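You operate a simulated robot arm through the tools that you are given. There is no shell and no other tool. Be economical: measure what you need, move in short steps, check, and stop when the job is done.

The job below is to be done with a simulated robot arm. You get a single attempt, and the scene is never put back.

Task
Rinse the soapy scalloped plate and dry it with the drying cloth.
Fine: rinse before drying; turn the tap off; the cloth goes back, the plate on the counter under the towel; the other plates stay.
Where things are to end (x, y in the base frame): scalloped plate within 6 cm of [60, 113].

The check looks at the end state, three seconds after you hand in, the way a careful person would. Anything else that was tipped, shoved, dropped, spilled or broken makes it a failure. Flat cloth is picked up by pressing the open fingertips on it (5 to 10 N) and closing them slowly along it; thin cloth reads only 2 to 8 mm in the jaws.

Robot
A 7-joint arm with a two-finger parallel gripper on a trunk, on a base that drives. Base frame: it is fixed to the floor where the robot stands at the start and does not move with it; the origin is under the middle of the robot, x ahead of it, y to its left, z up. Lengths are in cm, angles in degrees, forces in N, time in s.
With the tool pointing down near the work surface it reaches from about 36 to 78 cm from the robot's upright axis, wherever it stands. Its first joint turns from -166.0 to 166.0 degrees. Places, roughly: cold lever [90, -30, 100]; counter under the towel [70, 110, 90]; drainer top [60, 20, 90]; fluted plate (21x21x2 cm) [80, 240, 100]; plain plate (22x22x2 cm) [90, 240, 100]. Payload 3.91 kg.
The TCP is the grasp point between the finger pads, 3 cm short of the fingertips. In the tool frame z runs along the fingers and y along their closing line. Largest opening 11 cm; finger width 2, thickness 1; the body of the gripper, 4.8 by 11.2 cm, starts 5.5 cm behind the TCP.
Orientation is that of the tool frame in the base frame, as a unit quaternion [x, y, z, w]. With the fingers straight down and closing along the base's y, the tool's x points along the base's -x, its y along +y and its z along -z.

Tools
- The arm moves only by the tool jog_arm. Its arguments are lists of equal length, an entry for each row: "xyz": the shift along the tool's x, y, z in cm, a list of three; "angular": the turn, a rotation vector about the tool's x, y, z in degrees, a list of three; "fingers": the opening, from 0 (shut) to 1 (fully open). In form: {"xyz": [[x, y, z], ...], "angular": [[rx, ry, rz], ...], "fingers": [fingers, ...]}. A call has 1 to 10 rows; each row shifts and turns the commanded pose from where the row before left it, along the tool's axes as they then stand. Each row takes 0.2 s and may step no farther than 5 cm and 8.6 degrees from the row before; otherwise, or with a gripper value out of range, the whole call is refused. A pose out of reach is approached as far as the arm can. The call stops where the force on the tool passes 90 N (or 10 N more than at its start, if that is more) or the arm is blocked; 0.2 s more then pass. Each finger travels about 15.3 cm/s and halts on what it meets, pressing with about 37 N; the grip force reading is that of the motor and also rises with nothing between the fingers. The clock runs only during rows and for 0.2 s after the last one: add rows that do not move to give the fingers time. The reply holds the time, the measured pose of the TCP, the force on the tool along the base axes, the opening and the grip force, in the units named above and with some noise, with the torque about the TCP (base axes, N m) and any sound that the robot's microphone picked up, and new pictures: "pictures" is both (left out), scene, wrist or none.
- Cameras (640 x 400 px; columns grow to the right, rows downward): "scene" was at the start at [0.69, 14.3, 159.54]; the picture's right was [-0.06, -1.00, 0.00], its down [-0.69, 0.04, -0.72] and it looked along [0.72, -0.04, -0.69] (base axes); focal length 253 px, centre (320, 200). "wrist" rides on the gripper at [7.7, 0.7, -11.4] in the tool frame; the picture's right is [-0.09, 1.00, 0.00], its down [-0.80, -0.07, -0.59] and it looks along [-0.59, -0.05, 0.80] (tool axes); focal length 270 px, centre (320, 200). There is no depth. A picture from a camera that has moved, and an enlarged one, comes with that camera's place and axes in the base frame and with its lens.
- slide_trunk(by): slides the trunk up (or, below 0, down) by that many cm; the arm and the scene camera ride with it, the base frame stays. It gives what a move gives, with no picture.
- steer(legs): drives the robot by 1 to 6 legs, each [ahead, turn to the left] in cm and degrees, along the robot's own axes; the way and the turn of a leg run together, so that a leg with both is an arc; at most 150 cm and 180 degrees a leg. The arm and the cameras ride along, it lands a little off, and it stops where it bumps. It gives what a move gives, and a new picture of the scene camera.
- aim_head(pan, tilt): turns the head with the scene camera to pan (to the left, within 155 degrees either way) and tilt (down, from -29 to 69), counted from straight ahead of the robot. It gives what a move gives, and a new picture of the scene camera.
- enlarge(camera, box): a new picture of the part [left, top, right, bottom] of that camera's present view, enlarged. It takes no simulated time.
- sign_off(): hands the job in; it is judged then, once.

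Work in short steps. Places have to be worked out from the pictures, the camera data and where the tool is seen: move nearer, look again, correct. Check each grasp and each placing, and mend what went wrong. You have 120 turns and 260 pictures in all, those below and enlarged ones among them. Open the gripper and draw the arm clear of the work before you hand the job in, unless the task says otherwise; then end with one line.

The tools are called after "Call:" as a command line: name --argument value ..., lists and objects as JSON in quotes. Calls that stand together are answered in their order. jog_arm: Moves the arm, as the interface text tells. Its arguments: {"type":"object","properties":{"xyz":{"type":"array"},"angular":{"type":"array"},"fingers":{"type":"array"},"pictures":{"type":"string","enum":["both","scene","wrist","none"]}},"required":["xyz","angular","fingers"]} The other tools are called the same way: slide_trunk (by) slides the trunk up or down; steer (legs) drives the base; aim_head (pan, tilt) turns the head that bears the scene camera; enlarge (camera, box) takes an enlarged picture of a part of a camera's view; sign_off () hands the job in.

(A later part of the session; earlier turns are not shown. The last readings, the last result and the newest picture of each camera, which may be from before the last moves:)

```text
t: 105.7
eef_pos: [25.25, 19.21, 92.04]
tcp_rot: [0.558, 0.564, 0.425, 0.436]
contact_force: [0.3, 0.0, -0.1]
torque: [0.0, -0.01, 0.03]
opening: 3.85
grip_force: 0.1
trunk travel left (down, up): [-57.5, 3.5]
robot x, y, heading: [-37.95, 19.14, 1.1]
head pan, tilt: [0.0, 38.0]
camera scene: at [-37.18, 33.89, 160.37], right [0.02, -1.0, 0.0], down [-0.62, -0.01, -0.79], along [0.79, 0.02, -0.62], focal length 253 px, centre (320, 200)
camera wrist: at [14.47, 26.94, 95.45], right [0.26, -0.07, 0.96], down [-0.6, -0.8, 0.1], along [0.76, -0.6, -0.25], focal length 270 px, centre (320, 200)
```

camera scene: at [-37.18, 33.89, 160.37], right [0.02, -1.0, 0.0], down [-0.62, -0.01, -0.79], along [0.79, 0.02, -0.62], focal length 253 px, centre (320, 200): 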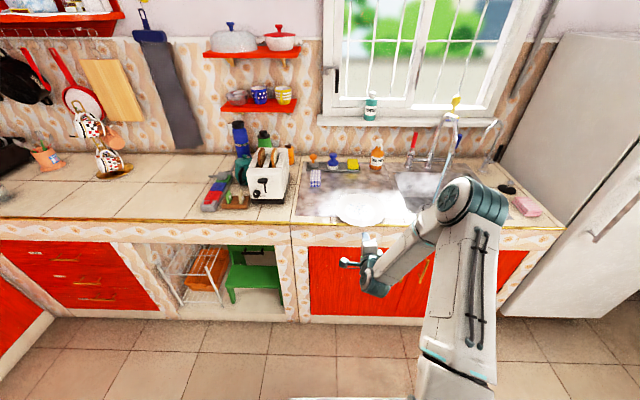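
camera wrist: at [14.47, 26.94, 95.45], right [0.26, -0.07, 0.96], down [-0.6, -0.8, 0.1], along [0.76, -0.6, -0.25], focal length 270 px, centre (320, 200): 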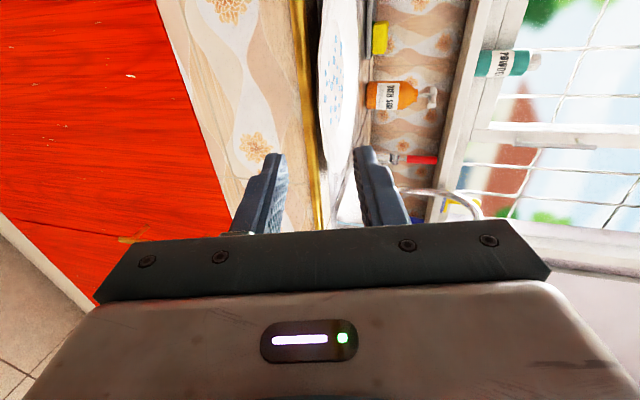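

Plate is down with drops visible. Now close the tap: raise the arm and roll the tool back.

Call:
jog_arm --xyz '[[0, 4.4, -1.19], [0, 4.4, -1.19], [0, 4.4, -1.19], [0, 4.4, -1.19], [0, 4.4, -1.19], [0, 4.4, -1.19], [0, 4.4, -1.19], [0, 0, 0]]' --angular '[[0, 0, 0], [0, 0, 0], [0, 0, 0], [0, 0, 0], [0, 0, 0], [0, 0, 0], [0, 0, 0], [0, 0, -6]]' --fingers '[0.35, 0.35, 0.35, 0.35, 0.35, 0.35, 0.5, 0.5]' --pictures "none"

Call:
jog_arm --xyz '[[0, 0, 0], [0, 0, 0], [0, 0, 0], [0, 0, 0], [0, 0, 0], [0, 0, 0], [0, 0, 0], [0, 0, 0], [0, 0, 0], [0, 0, 0]]' --angular '[[0, 0, -8.4], [0, 0, -8.4], [0, 0, -8.4], [0, 0, -8.4], [0, 0, -8.4], [0, 0, -8.4], [0, 0, -8.4], [0, 0, -8.4], [0, 0, -8.4], [0, 0, -8.4]]' --fingers '[0.5, 0.5, 0.5, 0.5, 0.5, 0.5, 0.5, 0.5, 0.5, 0.5]' --pictures "none"

Call:
jog_arm --xyz '[[0, 0, 0], [0, 0, 0], [0, 0, 0], [0, 0, 0]]' --angular '[[0, 8.5, 0], [0, 8.5, 0], [0, 8.5, 0], [0, 0, 0]]' --fingers '[0.5, 0.5, 0.5, 0.5]' --pictures "none"

Call:
steer --legs '[[0, -91], [52, 0], [0, 90]]'

```text
t: 107.5
eef_pos: [25.04, 19.86, 124.0]
tcp_rot: [0.528, 0.593, 0.402, 0.457]
contact_force: [-0.2, 0.5, -0.2]
torque: [-0.03, 0.03, 0.0]
opening: 5.54
grip_force: 0.0
trunk travel left (down, up): [-57.5, 3.5]
robot x, y, heading: [-38.27, 18.9, 1.3]
head pan, tilt: [0.0, 38.0]
```

```text
t: 109.7
eef_pos: [24.93, 19.81, 124.11]
tcp_rot: [-0.005, 0.794, -0.008, 0.608]
contact_force: [-0.3, -2.0, -0.1]
torque: [0.02, 0.01, 0.06]
opening: 5.52
grip_force: 0.0
trunk travel left (down, up): [-57.5, 3.5]
robot x, y, heading: [-38.11, 19.0, 1.3]
head pan, tilt: [0.0, 38.0]
```

```text
t: 110.7
eef_pos: [24.93, 19.74, 124.04]
tcp_rot: [-0.002, 0.909, -0.009, 0.418]
contact_force: [0.2, -0.8, -0.2]
torque: [0.04, 0.01, 0.01]
opening: 5.48
grip_force: 0.0
trunk travel left (down, up): [-57.5, 3.5]
robot x, y, heading: [-37.83, 18.87, 1.1]
head pan, tilt: [0.0, 38.0]
```

```text
t: 121.5
eef_pos: [23.08, -36.68, 124.0]
tcp_rot: [0.031, 0.908, -0.025, 0.417]
contact_force: [-0.1, 0.0, 0.2]
torque: [-0.02, -0.02, -0.02]
opening: 5.5
grip_force: 0.0
trunk travel left (down, up): [-57.5, 3.5]
robot x, y, heading: [-39.85, -32.84, -2.9]
head pan, tilt: [0.0, 38.0]
camera scene: at [-37.83, -18.02, 160.37], right [-0.05, -1.0, 0.0], down [-0.61, 0.03, -0.79], along [0.79, -0.04, -0.62], focal length 253 px, centre (320, 200)
```

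scene: 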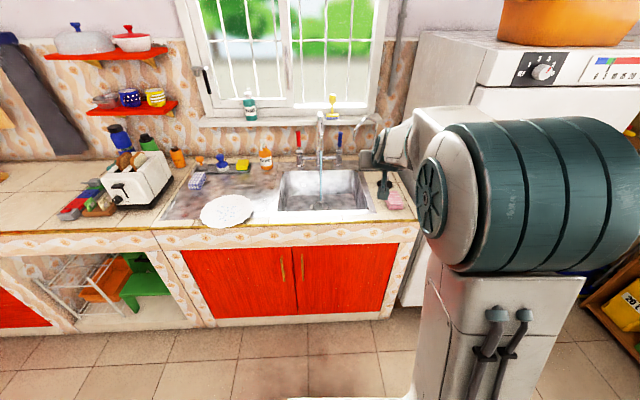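

Drive ahead 40 cm straightening the heading.

Call:
steer --legs '[[0, 3.2], [41, 0]]'

Call:
enlarge --camera "wrist" --box '[120, 0, 520, 250]'

```text
t: 124.5
eef_pos: [65.04, -33.51, 123.85]
tcp_rot: [0.009, 0.908, -0.014, 0.418]
contact_force: [-1.0, 0.0, 0.2]
torque: [-0.02, -0.03, 0.02]
opening: 5.5
grip_force: 0.1
trunk travel left (down, up): [-57.5, 3.5]
robot x, y, heading: [1.8, -32.53, 0.1]
head pan, tilt: [0.0, 38.0]
camera scene: at [3.17, -17.89, 160.37], right [0.0, -1.0, 0.0], down [-0.62, 0.0, -0.79], along [0.79, 0.0, -0.62], focal length 253 px, centre (320, 200)
```

scene: 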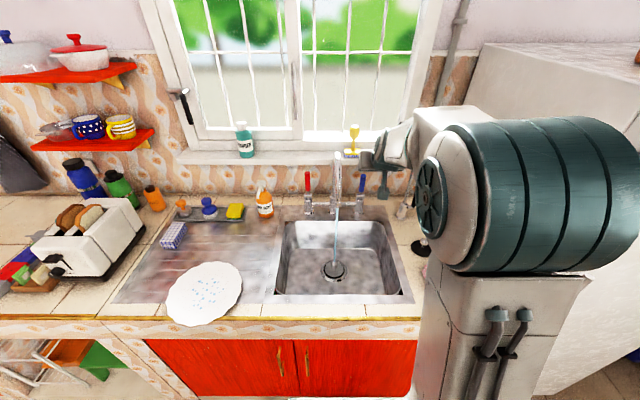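

```text
1.60 times, centred on (320, 125) of wrist
camera zoom: at [51.37, -32.46, 125.53], right [0.09, 1.0, 0.05], down [0.07, -0.06, 1.0], along [0.99, -0.08, -0.07], focal length 432 px, centre (320, 320)
```

zoom: 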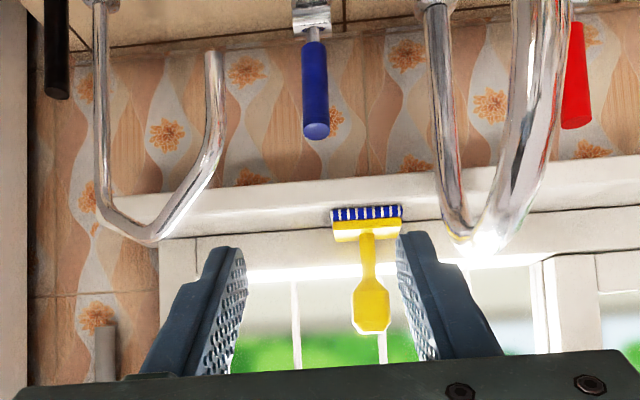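

Lever leans forward (on). Approach it again as before: first to ~11 cm short.

Call:
jog_arm --xyz '[[0.4, -0.32, 4.46], [0.4, -0.32, 4.46], [0.4, -0.32, 4.46], [0.4, -0.32, 4.46], [0, 0, 0]]' --angular '[[0, 0, 0], [0, 0, 0], [0, 0, 0], [0, 0, 0], [0, 0, 0]]' --fingers '[0.5, 0.5, 0.5, 0.5, 0.5]' --pictures "wrist"

```text
t: 125.7
eef_pos: [77.32, -35.49, 111.13]
tcp_rot: [0.009, 0.908, -0.014, 0.419]
contact_force: [-0.3, 1.1, 1.3]
torque: [-0.02, 0.03, -0.06]
opening: 5.42
grip_force: 0.0
trunk travel left (down, up): [-57.5, 3.5]
robot x, y, heading: [2.19, -32.75, -0.0]
head pan, tilt: [0.0, 38.0]
camera wrist: at [63.7, -34.38, 112.74], right [0.08, 1.0, 0.05], down [0.07, -0.06, 1.0], along [0.99, -0.08, -0.07], focal length 270 px, centre (320, 200)
```

wrist: 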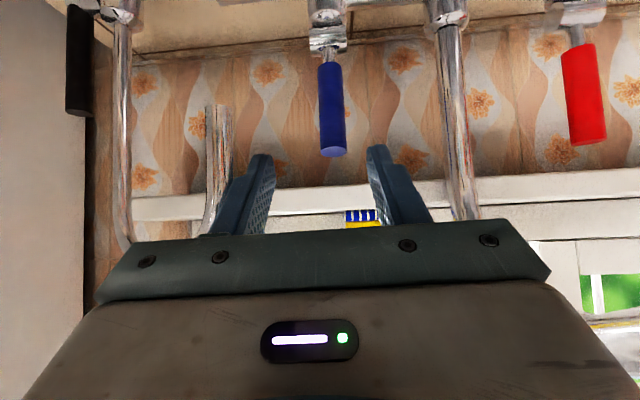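

Shift +0.7 in y and advance 11 cm.

Call:
jog_arm --xyz '[[0, 0.8, 0], [0, 0, 2.8], [0, 0, 2.8], [0, 0, 2.8], [0, 0, 2.6], [0, 0, 0]]' --angular '[[0, 0, 0], [0, 0, 0], [0, 0, 0], [0, 0, 0], [0, 0, 0], [0, 0, 0]]' --fingers '[0.5, 0.5, 0.5, 0.5, 0.5, 0.5]' --pictures "wrist"

```text
t: 127.0
eef_pos: [83.36, -34.79, 94.47]
tcp_rot: [0.012, 0.948, -0.017, 0.319]
contact_force: [-0.5, -0.2, 5.6]
torque: [0.05, 0.23, 0.08]
opening: 5.52
grip_force: 0.0
trunk travel left (down, up): [-57.5, 3.5]
robot x, y, heading: [1.49, -32.64, 0.5]
head pan, tilt: [0.0, 38.0]
stopped in row 6: the arm was blocked; the commanded pose is now the measured one
camera wrist: at [70.42, -33.7, 98.81], right [0.1, 0.99, 0.03], down [0.27, -0.06, 0.96], along [0.96, -0.09, -0.28], focal length 270 px, centre (320, 200)
```

wrist: 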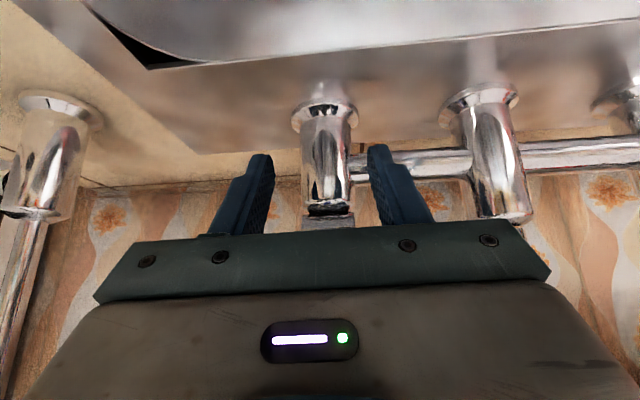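

The robot is tipping forward again; retract at once.

Call:
jog_arm --xyz '[[1.3, 0, -4.7], [1.3, 0, -4.7], [1.3, 0, -4.7], [0, 0, 0]]' --angular '[[0, 0, 0], [0, 0, 0], [0, 0, 0], [0, 0, 0]]' --fingers '[0.5, 0.5, 0.5, 0.5]' --pictures "scene"

```text
t: 127.3
eef_pos: [85.56, -34.65, 91.25]
tcp_rot: [0.004, 0.955, -0.016, 0.298]
contact_force: [-1.7, 1.1, 3.5]
torque: [-0.04, 0.09, -0.02]
opening: 5.49
grip_force: 0.1
trunk travel left (down, up): [-57.5, 3.5]
robot x, y, heading: [1.39, -32.44, 0.4]
head pan, tilt: [0.0, 38.0]
stopped in row 1: the force on the tool passed its limit (the readings are from after the stop); the commanded pose is now the measured one
camera scene: at [-0.87, -17.91, 160.62], right [0.0, -1.0, 0.0], down [-0.6, 0.0, -0.8], along [0.8, 0.0, -0.6], focal length 253 px, centre (320, 200)
```

scene: 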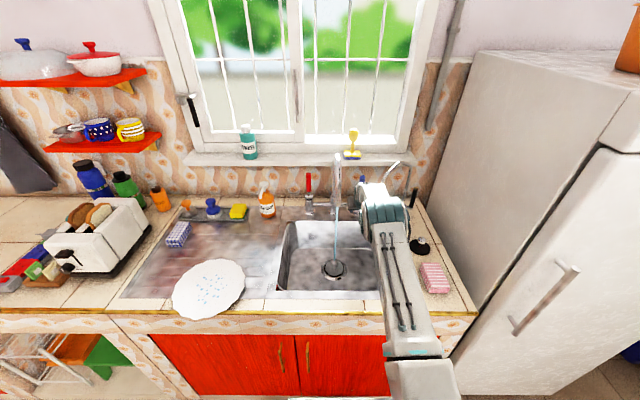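

Robot now rocks back; hold and let it settle.

Call:
jog_arm --xyz '[[0, 0, 0], [0, 0, 0], [0, 0, 0]]' --angular '[[0, 0, 0], [0, 0, 0], [0, 0, 0]]' --fingers '[0.5, 0.5, 0.5]'

```text
t: 128.1
eef_pos: [86.04, -34.79, 91.09]
tcp_rot: [0.006, 0.956, -0.017, 0.292]
contact_force: [-8.2, 1.1, -13.8]
torque: [-0.44, 0.22, 0.22]
opening: 5.55
grip_force: 0.4
trunk travel left (down, up): [-57.5, 3.5]
robot x, y, heading: [1.27, -32.53, -0.1]
head pan, tilt: [0.0, 38.0]
camera scene: at [2.98, -17.88, 160.34], right [0.0, -1.0, 0.0], down [-0.62, 0.0, -0.79], along [0.79, 0.0, -0.62], focal length 253 px, centre (320, 200)
camera wrist: at [73.39, -33.78, 96.24], right [0.09, 1.0, 0.02], down [0.33, -0.05, 0.94], along [0.94, -0.08, -0.33], focal length 270 px, centre (320, 200)
```

scene: 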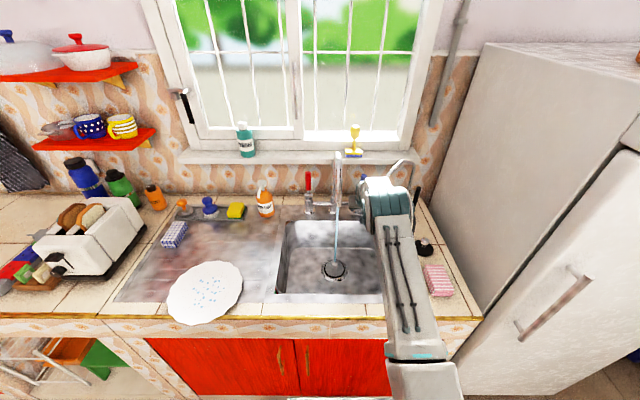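
wrist: 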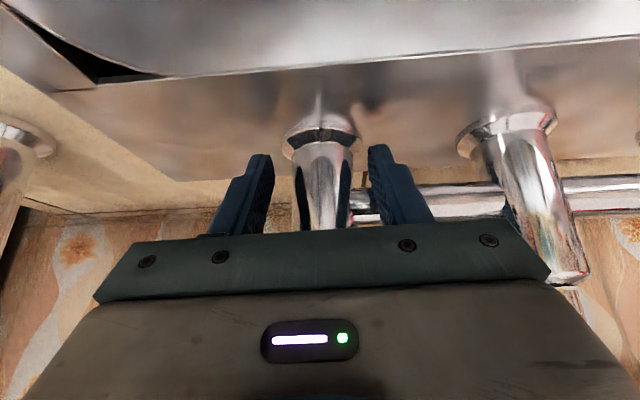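

Upright, but the hand sank to z≈91 around the tap body; water still runs. Back off gently along the tool axis.

Call:
jog_arm --xyz '[[0, 0, -1], [0, 0, -1.5], [0, 0, -2], [0, 0, -2], [0, 0, -2], [0, 0, 0]]' --angular '[[0, 0, 0], [0, 0, 0], [0, 0, 0], [0, 0, 0], [0, 0, 0], [0, 0, 0]]' --fingers '[0.5, 0.5, 0.5, 0.5, 0.5, 0.5]'

```text
t: 129.5
eef_pos: [81.22, -34.26, 98.68]
tcp_rot: [0.004, 0.955, -0.016, 0.295]
contact_force: [-1.1, 9.1, 3.5]
torque: [-0.94, 0.16, -0.46]
opening: 5.51
grip_force: 0.0
trunk travel left (down, up): [-57.5, 3.5]
robot x, y, heading: [1.74, -33.07, 0.4]
head pan, tilt: [0.0, 38.0]
camera scene: at [2.75, -17.72, 160.37], right [0.0, -1.0, 0.0], down [-0.62, 0.0, -0.79], along [0.79, 0.0, -0.62], focal length 253 px, centre (320, 200)
camera wrist: at [68.63, -33.32, 103.71], right [0.09, 1.0, 0.02], down [0.32, -0.05, 0.94], along [0.94, -0.08, -0.33], focal length 270 px, centre (320, 200)
```

scene: 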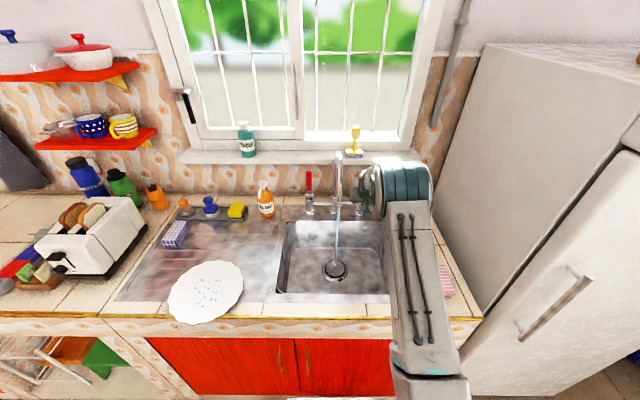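
wrist: 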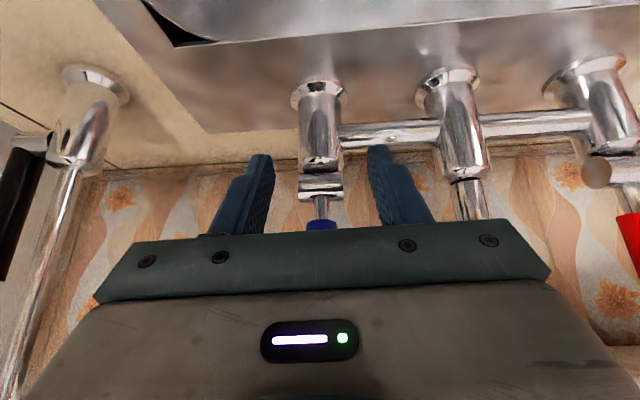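

Lateral 9 N: the hand rubs the filter spout. Shift +1.3 in y, then rise straight up.

Call:
jog_arm --xyz '[[0, 0.7, 0], [0, 0.6, 0], [-0.6, 0, -2.5], [-0.6, 0, -2.5], [-0.8, 0, -2.5], [-1.2, 0, -2.5], [0, 0, 0]]' --angular '[[0, 0, 0], [0, 0, 0], [0, 0, 0], [0, 0, 0], [0, 0, 0], [0, 0, 0], [0, 0, 0]]' --fingers '[0.5, 0.5, 0.5, 0.5, 0.5, 0.5, 0.5]'

Call:
enlarge --camera "wrist" --box '[40, 0, 520, 260]'

```text
t: 131.1
eef_pos: [78.37, -32.78, 108.5]
tcp_rot: [0.006, 0.956, -0.016, 0.294]
contact_force: [0.2, 0.6, -0.6]
torque: [-0.01, 0.01, -0.03]
opening: 5.51
grip_force: 0.2
trunk travel left (down, up): [-57.5, 3.5]
robot x, y, heading: [1.57, -32.85, 0.4]
head pan, tilt: [0.0, 38.0]
camera scene: at [2.87, -17.88, 160.37], right [0.0, -1.0, 0.0], down [-0.62, 0.0, -0.79], along [0.79, 0.0, -0.62], focal length 253 px, centre (320, 200)
camera wrist: at [65.56, -31.9, 113.52], right [0.09, 1.0, 0.02], down [0.33, -0.05, 0.94], along [0.94, -0.08, -0.33], focal length 270 px, centre (320, 200)
```

scene: 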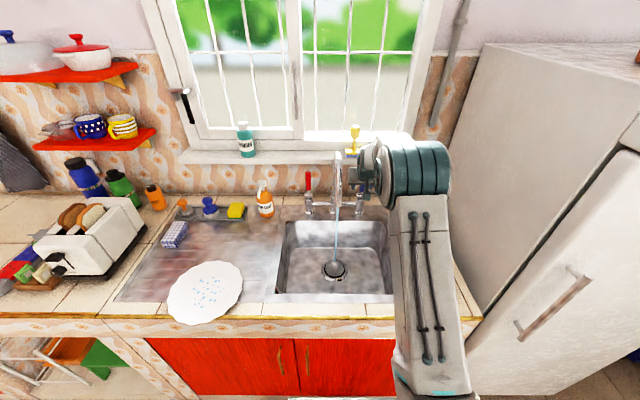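
wrist: 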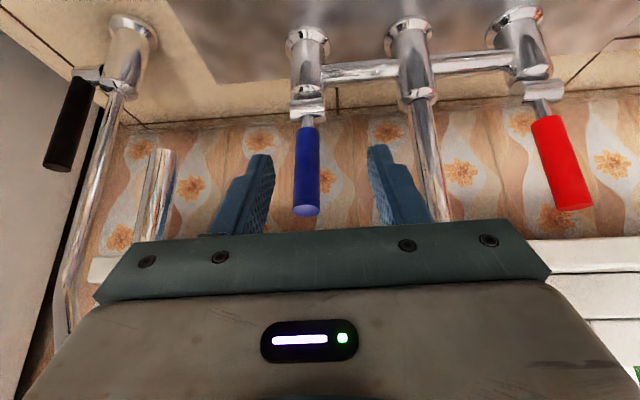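

```text
1.33 times, centred on (280, 130) of wrist
camera zoom: at [65.56, -31.9, 113.52], right [0.09, 1.0, 0.02], down [0.33, -0.05, 0.94], along [0.94, -0.08, -0.33], focal length 360 px, centre (373, 293)
```

zoom: 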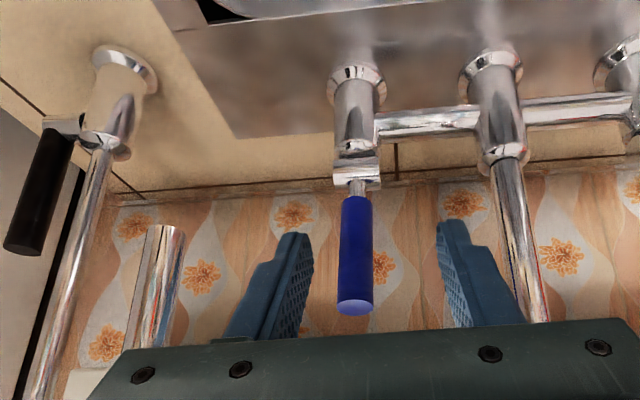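

All fine and stable. New plan: push the lever upright with closed fingertips at z≈105. First close the fingers and align, ~3 cm short.

Call:
jog_arm --xyz '[[0, -0.7, 0], [0, -0.7, 0], [0.45, 0, 0.65], [0.45, 0, 0.65], [-0.8, 0, 0.55], [-0.8, 0, 0.55], [0, 0, 0]]' --angular '[[0, 0, 0], [0, 0, 0], [0, 0, 0], [0, 0, 0], [0, 0, 0], [0, 0, 0], [0, 0, 0]]' --fingers '[0.2, 0, 0, 0, 0, 0, 0]' --pictures "wrist"

```text
t: 132.7
eef_pos: [80.27, -34.2, 106.72]
tcp_rot: [0.004, 0.956, -0.016, 0.294]
contact_force: [-2.5, 3.3, -0.7]
torque: [-0.17, -0.06, -0.28]
opening: 0.0
grip_force: 37.0
trunk travel left (down, up): [-57.5, 3.5]
robot x, y, heading: [1.92, -32.55, 0.1]
head pan, tilt: [0.0, 38.0]
camera wrist: at [67.59, -33.2, 111.91], right [0.09, 1.0, 0.02], down [0.33, -0.05, 0.94], along [0.94, -0.08, -0.33], focal length 270 px, centre (320, 200)
```

wrist: 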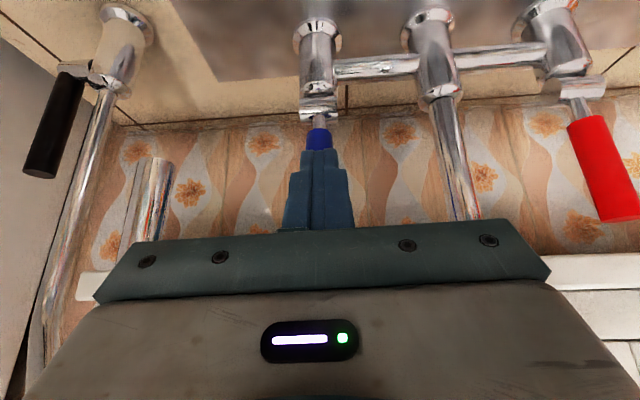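

Fingertips are at the handle. Push +x gently about 3.5 cm while watching force.

Call:
jog_arm --xyz '[[-0.6, 0.3, 0.4], [-0.6, 0, 0.4], [-0.6, 0, 0.4], [-0.6, 0, 0.4], [0, 0, 0]]' --angular '[[0, 0, 0], [0, 0, 0], [0, 0, 0], [0, 0, 0], [0, 0, 0]]' --fingers '[0, 0, 0, 0, 0]'

```text
t: 133.9
eef_pos: [83.28, -34.07, 106.99]
tcp_rot: [0.006, 0.955, -0.016, 0.295]
contact_force: [-0.6, -0.3, -0.2]
torque: [0.02, -0.03, 0.02]
opening: 0.0
grip_force: 36.8
trunk travel left (down, up): [-57.5, 3.5]
robot x, y, heading: [1.61, -32.49, -0.0]
head pan, tilt: [0.0, 38.0]
camera scene: at [2.86, -17.88, 160.37], right [0.0, -1.0, 0.0], down [-0.62, 0.0, -0.79], along [0.79, 0.0, -0.62], focal length 253 px, centre (320, 200)
camera wrist: at [70.52, -33.11, 112.01], right [0.09, 1.0, 0.02], down [0.33, -0.05, 0.94], along [0.94, -0.08, -0.33], focal length 270 px, centre (320, 200)
```

scene: 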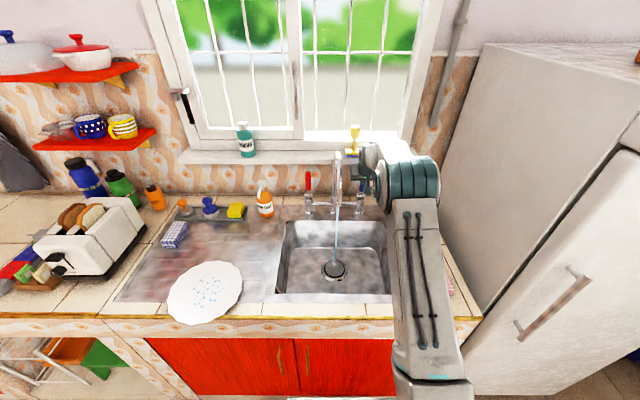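
wrist: 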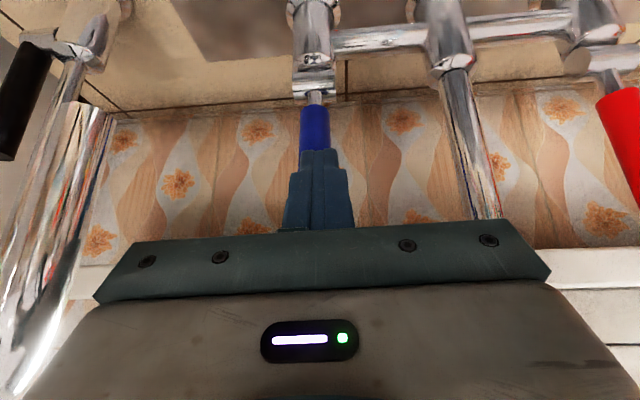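

No contact force yet, water still flowing. Continue 2 cm.

Call:
jog_arm --xyz '[[-0.5, 0, 0.35], [-0.5, 0, 0.35], [-0.5, 0, 0.35], [0, 0, 0]]' --angular '[[0, 0, 0], [0, 0, 0], [0, 0, 0], [0, 0, 0]]' --fingers '[0, 0, 0, 0]'

```text
t: 134.9
eef_pos: [85.0, -34.03, 106.89]
tcp_rot: [0.006, 0.956, -0.017, 0.293]
contact_force: [-12.4, 0.7, -2.6]
torque: [-0.09, 0.3, -0.01]
opening: 0.0
grip_force: 36.4
trunk travel left (down, up): [-57.5, 3.5]
robot x, y, heading: [1.72, -32.47, 0.3]
head pan, tilt: [0.0, 38.0]
camera scene: at [2.67, -17.86, 160.37], right [0.0, -1.0, 0.0], down [-0.61, 0.0, -0.79], along [0.79, 0.0, -0.61], focal length 253 px, centre (320, 200)
camera wrist: at [72.18, -33.1, 111.96], right [0.09, 1.0, 0.02], down [0.33, -0.05, 0.94], along [0.94, -0.08, -0.33], focal length 270 px, centre (320, 200)
```

scene: 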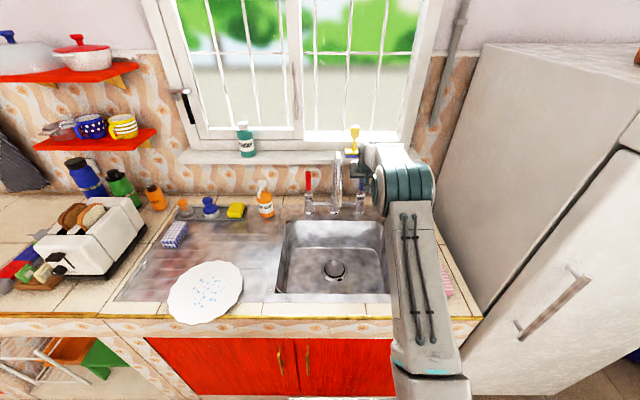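
wrist: 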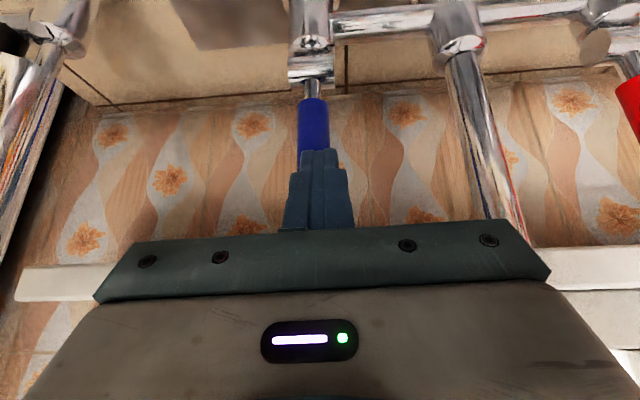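

Water stopped. Push another 0.6 cm to seat it fully.

Call:
jog_arm --xyz '[[-0.5, 0, 0.35], [0, 0, 0]]' --angular '[[0, 0, 0], [0, 0, 0]]' --fingers '[0, 0]' --pictures "none"

Call:
enlarge --camera "scene" --box '[280, 130, 440, 300]'

```text
t: 135.5
eef_pos: [85.03, -34.06, 106.91]
tcp_rot: [0.006, 0.956, -0.016, 0.292]
contact_force: [-44.2, 3.3, -4.3]
torque: [-0.31, 1.04, -0.08]
opening: 0.0
grip_force: 37.4
trunk travel left (down, up): [-57.5, 3.5]
robot x, y, heading: [1.88, -32.45, 0.2]
head pan, tilt: [0.0, 38.0]
```

```text
2.35 times, centred on (360, 215) of scene
camera zoom: at [2.16, -17.82, 160.36], right [0.0, -1.0, 0.0], down [-0.61, 0.0, -0.79], along [0.79, 0.0, -0.61], focal length 595 px, centre (226, 165)
```

zoom: 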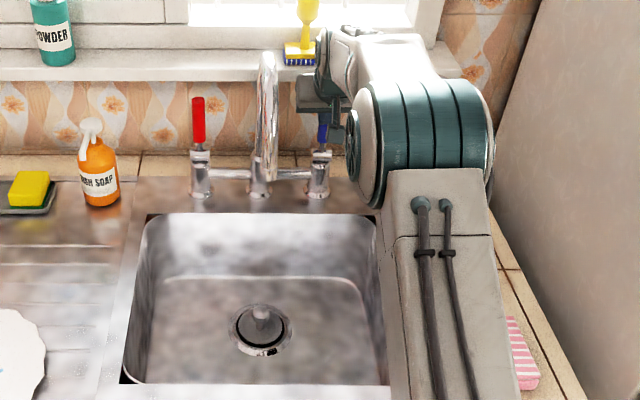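

Fully at its stop, tap off. Retreat slowly, first releasing pressure.

Call:
jog_arm --xyz '[[0.4, 0, -0.28], [0.6, 0, -0.4], [0.8, 0.3, -1.5], [0.8, 0.3, -2], [0.5, 0, -3], [0, 0, -3.5], [0, 0, -3.5], [0, 0, -3.5], [0, 0, 0]]' --angular '[[0, 0, 0], [0, 0, 0], [0, 0, 0], [0, 0, 0], [0, 0, 0], [0, 0, 0], [0, 0, 0], [0, 0, 0], [0, 0, 0]]' --fingers '[0, 0, 0, 0, 0, 0, 0, 0, 0]' --pictures "none"

Call:
enlarge --camera "scene" --box '[160, 100, 440, 300]'

```text
t: 137.5
eef_pos: [73.19, -33.08, 119.68]
tcp_rot: [0.006, 0.956, -0.016, 0.293]
contact_force: [0.8, -0.4, -0.8]
torque: [-0.02, 0.01, 0.0]
opening: 0.01
grip_force: 37.2
trunk travel left (down, up): [-57.5, 3.5]
robot x, y, heading: [1.48, -32.68, 0.1]
head pan, tilt: [0.0, 38.0]
```

```text
2.00 times, centred on (300, 200) of scene
camera zoom: at [2.89, -17.88, 160.37], right [0.0, -1.0, 0.0], down [-0.62, 0.0, -0.79], along [0.79, 0.0, -0.62], focal length 506 px, centre (360, 200)
```

zoom: 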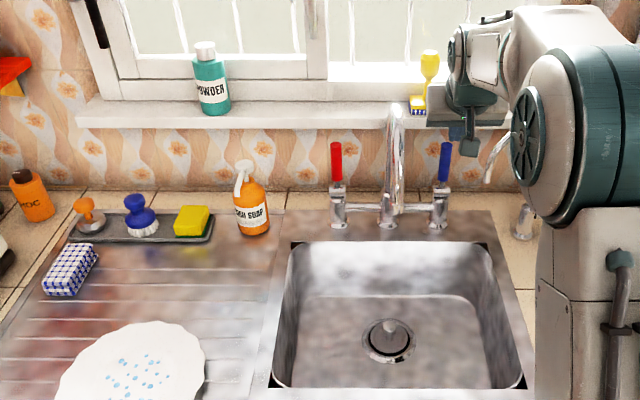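

Tap off, everything in place. Retract the arm to tool-down, then drive to face the cloth/plate (robot ≈(3, 24)).

Call:
jog_arm --xyz '[[2, 0, -3], [3, 0, -3], [3, 0, -2], [3, 0, -1], [3, 0, 0], [4, 0, 0], [4, 0, 0], [0, 0, 0]]' --angular '[[0, 0, 0], [0, 8.5, 0], [0, 8.5, 0], [0, 8.5, 0], [0, 8.5, 0], [0, 0, 0], [0, 0, 0], [0, 0, 0]]' --fingers '[0, 0, 0.5, 0.8, 0.8, 0.8, 0.8, 0.8]' --pictures "none"

Call:
steer --legs '[[0, 90], [56, 0], [0, -90]]'

```text
t: 139.3
eef_pos: [47.99, -32.42, 121.84]
tcp_rot: [0.009, 1.0, -0.014, 0.003]
contact_force: [-0.4, -0.2, -0.4]
torque: [0.0, 0.0, -0.01]
opening: 8.81
grip_force: 0.0
trunk travel left (down, up): [-57.5, 3.5]
robot x, y, heading: [1.65, -32.76, 0.1]
head pan, tilt: [0.0, 38.0]
```

```text
t: 150.1
eef_pos: [47.74, 25.62, 121.84]
tcp_rot: [-0.002, 1.0, -0.012, 0.003]
contact_force: [-0.1, -0.1, 0.3]
torque: [-0.02, 0.01, -0.04]
opening: 8.83
grip_force: 0.1
trunk travel left (down, up): [-57.5, 3.5]
robot x, y, heading: [1.41, 24.3, 1.5]
head pan, tilt: [0.0, 38.0]
camera scene: at [2.4, 38.88, 160.37], right [0.03, -1.0, 0.0], down [-0.62, -0.02, -0.79], along [0.79, 0.02, -0.62], focal length 253 px, centre (320, 200)
```

scene: 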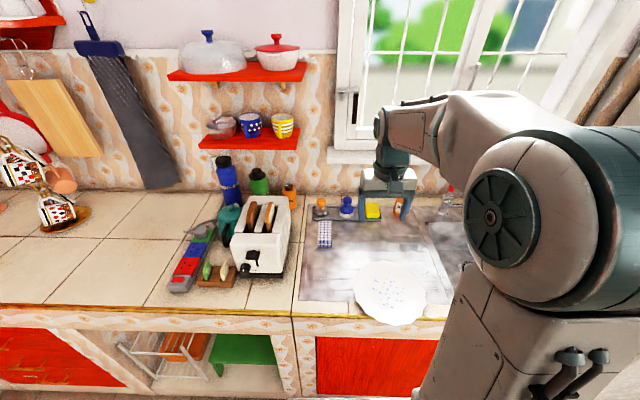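

Cloth ≈(70,38). Move over toward it at z≈112 and look with the wrist camera.

Call:
jog_arm --xyz '[[-4, 2.7, 2], [-4, 2.7, 2], [-4, 2.7, 2], [-3, 2.7, 2], [0, 0, 2], [0, 0, 0]]' --angular '[[0, 0, 0], [0, 0, 0], [0, 0, 0], [0, 0, 0], [0, 0, 0], [0, 0, 0]]' --fingers '[0.8, 0.8, 0.8, 0.8, 0.8, 0.8]'

```text
refused: row 1 steps farther than a row can; nothing moved
```

Split the steps.

Call:
jog_arm --xyz '[[-3, 2.2, 2], [-3, 2.2, 2], [-3, 2.2, 2], [-3, 2.2, 2], [-3, 2.2, 2], [0, 0, 0]]' --angular '[[0, 0, 0], [0, 0, 0], [0, 0, 0], [0, 0, 0], [0, 0, 0], [0, 0, 0]]' --fingers '[0.8, 0.8, 0.8, 0.8, 0.8, 0.8]'

```text
t: 151.5
eef_pos: [62.86, 36.39, 111.98]
tcp_rot: [-0.002, 1.0, -0.013, 0.002]
contact_force: [0.0, 0.3, -0.5]
torque: [-0.02, -0.03, 0.0]
opening: 8.8
grip_force: 0.1
trunk travel left (down, up): [-57.5, 3.5]
robot x, y, heading: [1.97, 24.11, 1.4]
head pan, tilt: [0.0, 38.0]
camera scene: at [2.37, 38.88, 160.37], right [0.03, -1.0, 0.0], down [-0.62, -0.02, -0.79], along [0.79, 0.02, -0.62], focal length 253 px, centre (320, 200)
camera wrist: at [55.21, 37.31, 123.32], right [0.09, 1.0, -0.03], down [0.8, -0.05, 0.6], along [0.6, -0.07, -0.8], focal length 270 px, centre (320, 200)
```

scene: 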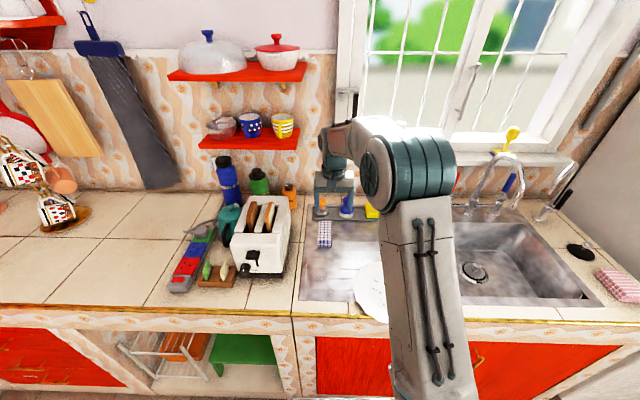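
wrist: 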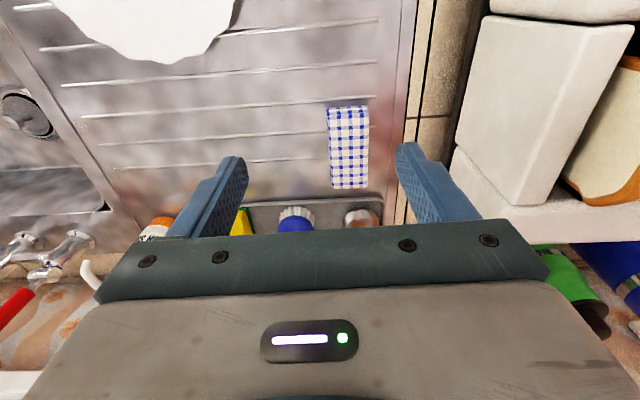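

Cloth centre ≈(71,39), ~5.5 wide in y, 11 long in x. Move above it and descend to z≈99.

Call:
jog_arm --xyz '[[-3.8, 1.3, 2], [-3.8, 1.3, 2], [0, 0, 4], [0, 0, 4], [0, 0, 1], [0, 0, 0]]' --angular '[[0, 0, 0], [0, 0, 0], [0, 0, 0], [0, 0, 0], [0, 0, 0], [0, 0, 0]]' --fingers '[0.8, 0.8, 0.8, 0.8, 0.8, 0.8]'

Call:
enlarge --camera "scene" --box '[280, 180, 380, 260]'

```text
t: 152.9
eef_pos: [70.48, 38.85, 98.81]
tcp_rot: [-0.002, 1.0, -0.015, 0.003]
contact_force: [0.3, 0.0, 0.8]
torque: [-0.03, 0.01, 0.0]
opening: 8.81
grip_force: 0.0
trunk travel left (down, up): [-57.5, 3.5]
robot x, y, heading: [1.37, 23.81, 1.4]
head pan, tilt: [0.0, 38.0]
camera scene: at [2.39, 38.9, 160.37], right [0.03, -1.0, 0.0], down [-0.62, -0.02, -0.79], along [0.79, 0.02, -0.62], focal length 253 px, centre (320, 200)
camera wrist: at [62.8, 39.59, 110.11], right [0.08, 1.0, -0.03], down [0.8, -0.05, 0.6], along [0.6, -0.07, -0.8], focal length 270 px, centre (320, 200)
```

scene: 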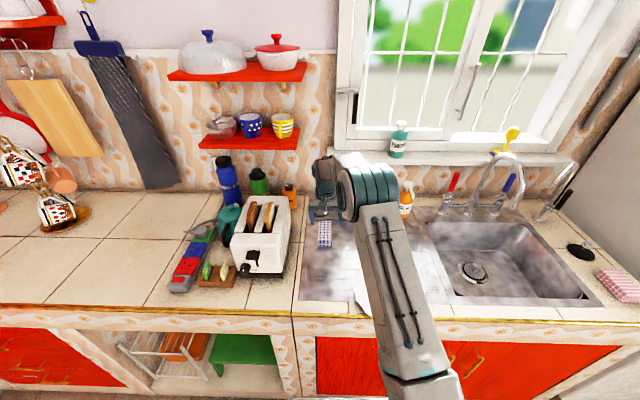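
wrist: 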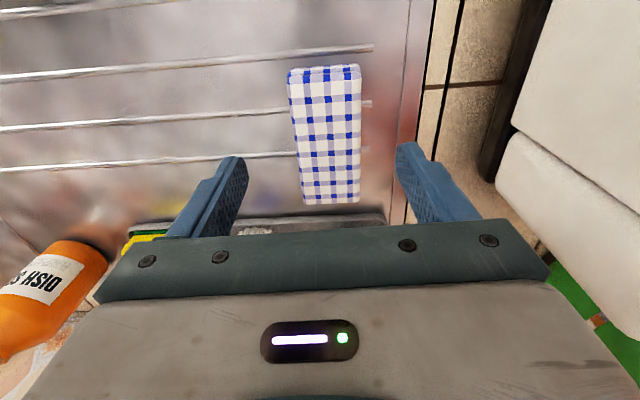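

```text
5.00 times, centred on (330, 220) of scene
camera zoom: at [2.39, 38.9, 160.37], right [0.03, -1.0, 0.0], down [-0.62, -0.02, -0.79], along [0.79, 0.02, -0.62], focal length 1265 px, centre (270, 100)
```

zoom: 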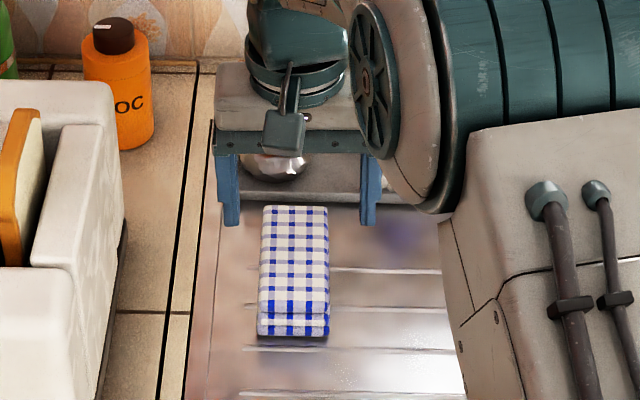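

Cloth spans x 66.6–78.2, y≈36.5–41.5, z 87.5–89.8 (home centre ≈(72.4, 39)). Descend so the tips stop ~1 cm above the drainer.

Call:
jog_arm --xyz '[[-0.9, 0.1, 2], [-0.9, 0.1, 2], [0, 0, 2], [0, 0, 1.3], [0, 0, 0]]' --angular '[[0, 0, 0], [0, 0, 0], [0, 0, 0], [0, 0, 0], [0, 0, 0]]' --fingers '[0.8, 0.8, 0.8, 0.8, 0.8]'

```text
t: 154.1
eef_pos: [72.42, 38.63, 91.3]
tcp_rot: [-0.001, 1.0, -0.013, 0.003]
contact_force: [0.0, -0.2, -0.4]
torque: [0.0, -0.02, 0.02]
opening: 8.8
grip_force: 0.0
trunk travel left (down, up): [-57.5, 3.5]
robot x, y, heading: [1.88, 23.99, 1.3]
head pan, tilt: [0.0, 38.0]
camera scene: at [2.4, 38.9, 160.37], right [0.03, -1.0, 0.0], down [-0.62, -0.02, -0.79], along [0.79, 0.02, -0.62], focal length 253 px, centre (320, 200)
camera wrist: at [64.78, 39.57, 102.65], right [0.08, 1.0, -0.03], down [0.8, -0.05, 0.6], along [0.6, -0.07, -0.8], focal length 270 px, centre (320, 200)
```

scene: 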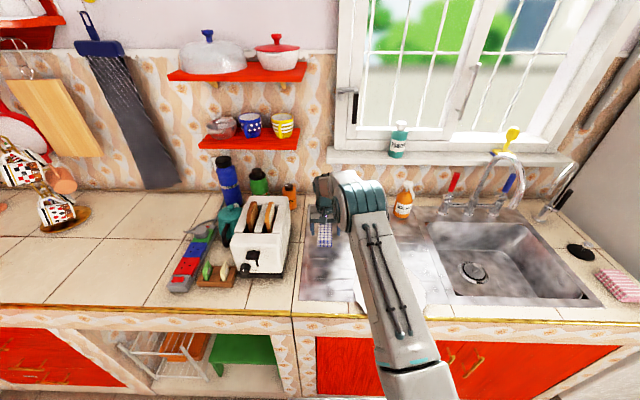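
wrist: 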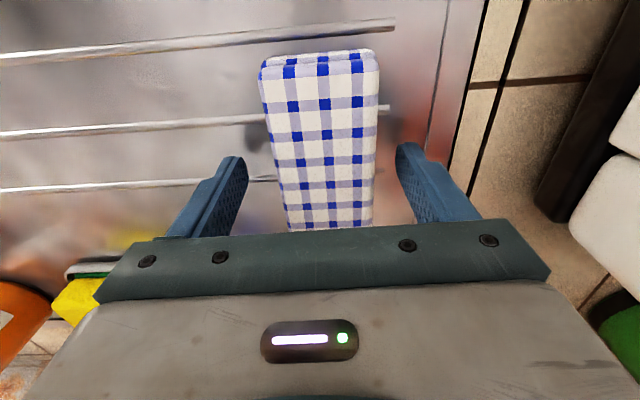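

Well centred. Close slowly.

Call:
jog_arm --xyz '[[0, 0, 0], [0, 0, 0], [0, 0, 0], [0, 0, 0], [0, 0, 0], [0, 0, 0]]' --angular '[[0, 0, 0], [0, 0, 0], [0, 0, 0], [0, 0, 0], [0, 0, 0], [0, 0, 0]]' --fingers '[0.6, 0.5, 0.45, 0.4, 0.35, 0.3]' --pictures "wrist"

```text
t: 155.5
eef_pos: [72.47, 38.69, 91.29]
tcp_rot: [-0.001, 1.0, -0.013, 0.002]
contact_force: [0.6, 1.3, 1.7]
torque: [0.06, 0.0, 0.0]
opening: 5.51
grip_force: 37.5
trunk travel left (down, up): [-57.5, 3.5]
robot x, y, heading: [1.65, 24.13, 1.5]
head pan, tilt: [0.0, 38.0]
camera wrist: at [64.78, 39.59, 102.68], right [0.08, 1.0, -0.03], down [0.8, -0.05, 0.6], along [0.6, -0.07, -0.8], focal length 270 px, centre (320, 200)
```

wrist: 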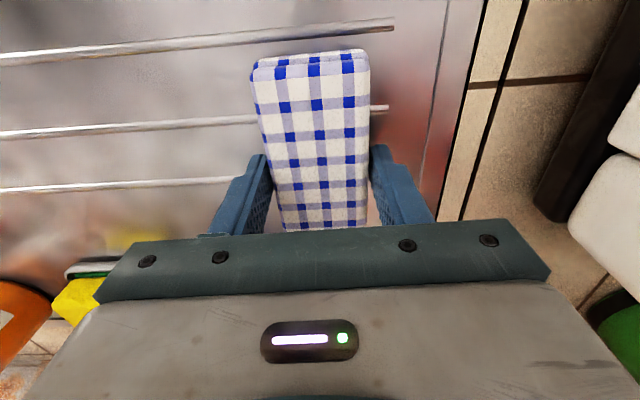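

Gripped (5.5 cm, solid). Lift and carry toward the plate at z≈104.

Call:
jog_arm --xyz '[[0, 0, -3], [0, 0, -4.5], [0, 0, -4.5], [3.7, -2.8, 0], [3.7, -2.8, 0], [3.7, -2.8, 0], [3.7, -2.8, 0], [3.7, -2.8, 0], [3.7, -2.8, 0], [0, 0, 0]]' --angular '[[0, 0, 0], [0, 0, 0], [0, 0, 0], [0, 0, 0], [0, 0, 0], [0, 0, 0], [0, 0, 0], [0, 0, 0], [0, 0, 0], [0, 0, 0]]' --fingers '[0.3, 0.3, 0.3, 0.3, 0.3, 0.3, 0.3, 0.3, 0.3, 0.3]'

```text
t: 157.7
eef_pos: [49.88, 22.1, 103.63]
tcp_rot: [-0.002, 1.0, -0.014, 0.002]
contact_force: [-0.3, 0.4, -0.6]
torque: [0.02, 0.03, -0.02]
opening: 5.54
grip_force: 37.0
trunk travel left (down, up): [-57.5, 3.5]
robot x, y, heading: [1.69, 24.15, 1.3]
head pan, tilt: [0.0, 38.0]
camera scene: at [2.42, 38.9, 160.37], right [0.03, -1.0, 0.0], down [-0.62, -0.02, -0.79], along [0.79, 0.02, -0.62], focal length 253 px, centre (320, 200)
camera wrist: at [42.33, 23.06, 115.06], right [0.08, 1.0, -0.03], down [0.8, -0.05, 0.6], along [0.6, -0.07, -0.8], focal length 270 px, centre (320, 200)
```

scene: 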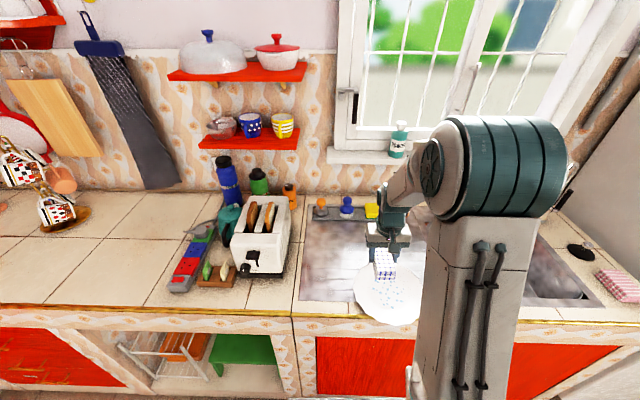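
wrist: 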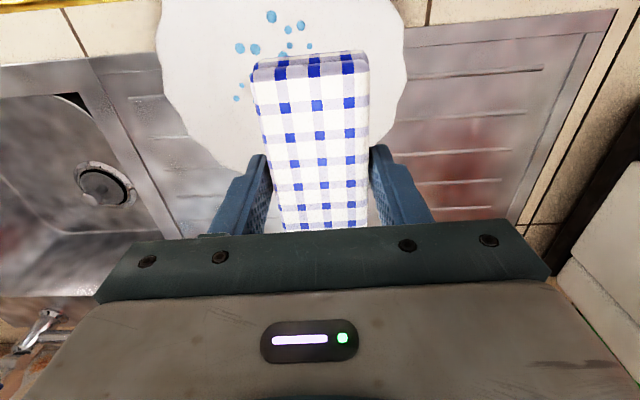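

Position over the plate centre and descend to z≈94.

Call:
jog_arm --xyz '[[1.4, -1.5, 3], [1.4, -1.5, 3], [0, 0, 2], [0, 0, 1.2], [0, 0, 0]]' --angular '[[0, 0, 0], [0, 0, 0], [0, 0, 0], [0, 0, 0], [0, 0, 0]]' --fingers '[0.3, 0.3, 0.3, 0.3, 0.3]'

```text
t: 158.9
eef_pos: [47.43, 18.94, 94.6]
tcp_rot: [-0.001, 1.0, -0.012, 0.002]
contact_force: [0.0, -0.4, -0.2]
torque: [-0.01, -0.01, 0.0]
opening: 5.49
grip_force: 37.1
trunk travel left (down, up): [-57.5, 3.5]
robot x, y, heading: [1.8, 24.36, 1.5]
head pan, tilt: [0.0, 38.0]
camera scene: at [2.4, 38.89, 160.37], right [0.03, -1.0, 0.0], down [-0.62, -0.02, -0.79], along [0.79, 0.02, -0.62], focal length 253 px, centre (320, 200)
camera wrist: at [39.7, 19.78, 105.95], right [0.08, 1.0, -0.03], down [0.8, -0.05, 0.6], along [0.6, -0.07, -0.8], focal length 270 px, centre (320, 200)
```

scene: 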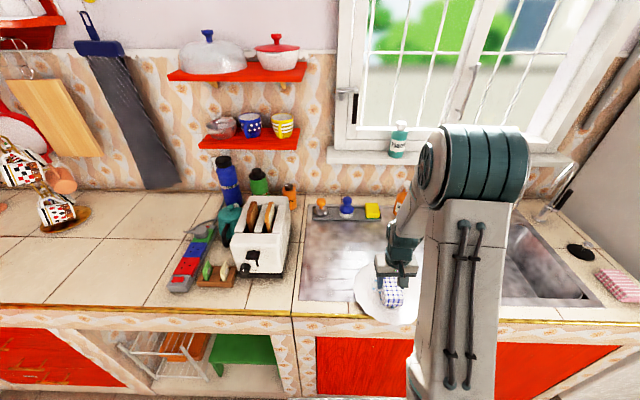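
wrist: 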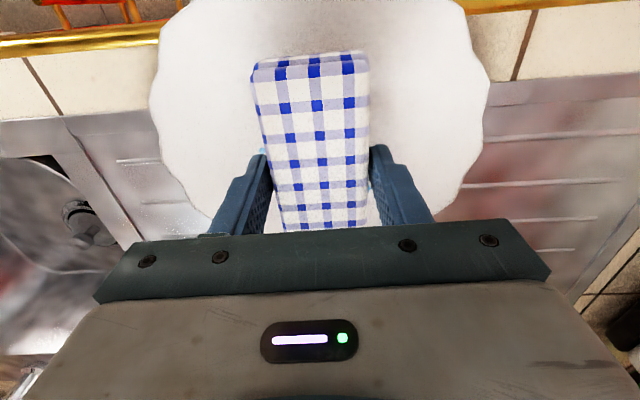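

Lower in small steps to contact.

Call:
jog_arm --xyz '[[0, 0, 1], [0, 0, 0.5], [0, 0, 0.4], [0, 0, 0.3], [0, 0, 0]]' --angular '[[0, 0, 0], [0, 0, 0], [0, 0, 0], [0, 0, 0], [0, 0, 0]]' --fingers '[0.3, 0.3, 0.3, 0.3, 0.3]' --pictures "none"

```text
t: 160.1
eef_pos: [47.27, 18.75, 92.53]
tcp_rot: [-0.002, 1.0, -0.012, 0.002]
contact_force: [-0.8, 0.0, -0.4]
torque: [-0.01, -0.01, -0.01]
opening: 5.49
grip_force: 36.8
trunk travel left (down, up): [-57.5, 3.5]
robot x, y, heading: [1.57, 24.22, 1.3]
head pan, tilt: [0.0, 38.0]
```

Call:
jog_arm --xyz '[[0, 0, 0.3], [0, 0, 0.25], [0, 0, 0]]' --angular '[[0, 0, 0], [0, 0, 0], [0, 0, 0]]' --fingers '[0.3, 0.3, 0.3]' --pictures "none"

```text
t: 160.9
eef_pos: [47.31, 18.71, 92.03]
tcp_rot: [-0.001, 1.0, -0.013, 0.004]
contact_force: [2.2, -2.4, 24.6]
torque: [0.61, 1.25, 0.04]
opening: 5.5
grip_force: 36.8
trunk travel left (down, up): [-57.5, 3.5]
robot x, y, heading: [1.35, 24.09, 1.3]
head pan, tilt: [0.0, 38.0]
```

Contact (25 N, too firm). Ease up 0.15 and wipe in small strokes.

Call:
jog_arm --xyz '[[0, 0, -0.17], [0, 1, 0], [0, 1, 0], [0, -1, 0], [0, -1, 0], [0, -1, 0], [0, -1, 0], [0, 1, 0], [0, 1, 0], [0, 0, 0]]' --angular '[[0, 0, 0], [0, 0, 0], [0, 0, 0], [0, 0, 0], [0, 0, 0], [0, 0, 0], [0, 0, 0], [0, 0, 0], [0, 0, 0], [0, 0, 0]]' --fingers '[0.3, 0.3, 0.3, 0.3, 0.3, 0.3, 0.3, 0.3, 0.3, 0.3]'

```text
t: 163.1
eef_pos: [47.45, 18.95, 92.01]
tcp_rot: [-0.001, 1.0, -0.013, 0.003]
contact_force: [0.3, -1.1, 1.7]
torque: [0.02, 0.1, 0.07]
opening: 5.5
grip_force: 37.0
trunk travel left (down, up): [-57.5, 3.5]
robot x, y, heading: [1.54, 24.22, 1.2]
head pan, tilt: [0.0, 38.0]
camera scene: at [2.41, 38.87, 160.38], right [0.02, -1.0, 0.0], down [-0.62, -0.02, -0.79], along [0.79, 0.02, -0.62], focal length 253 px, centre (320, 200)
camera wrist: at [39.7, 19.68, 103.33], right [0.08, 1.0, -0.03], down [0.8, -0.05, 0.6], along [0.6, -0.07, -0.8], focal length 270 px, centre (320, 200)
```

scene: 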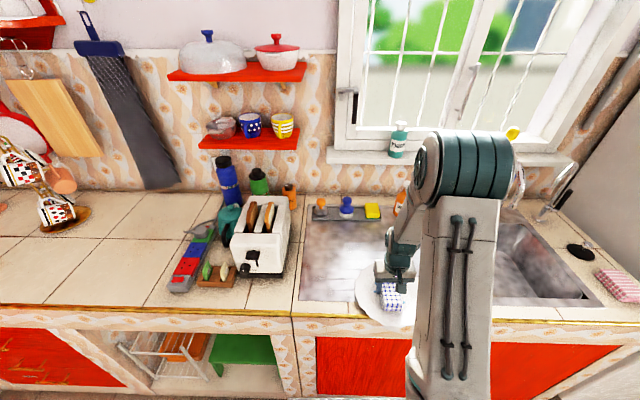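
wrist: 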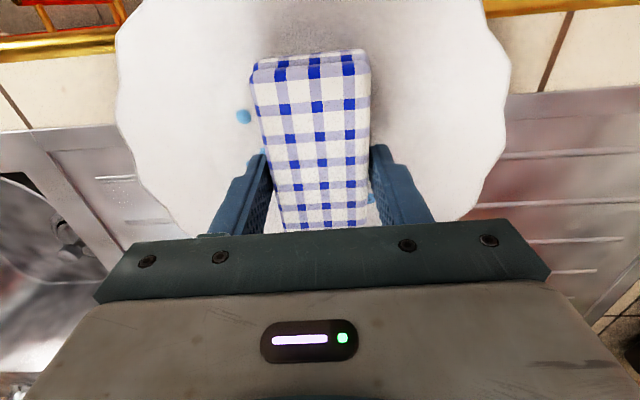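

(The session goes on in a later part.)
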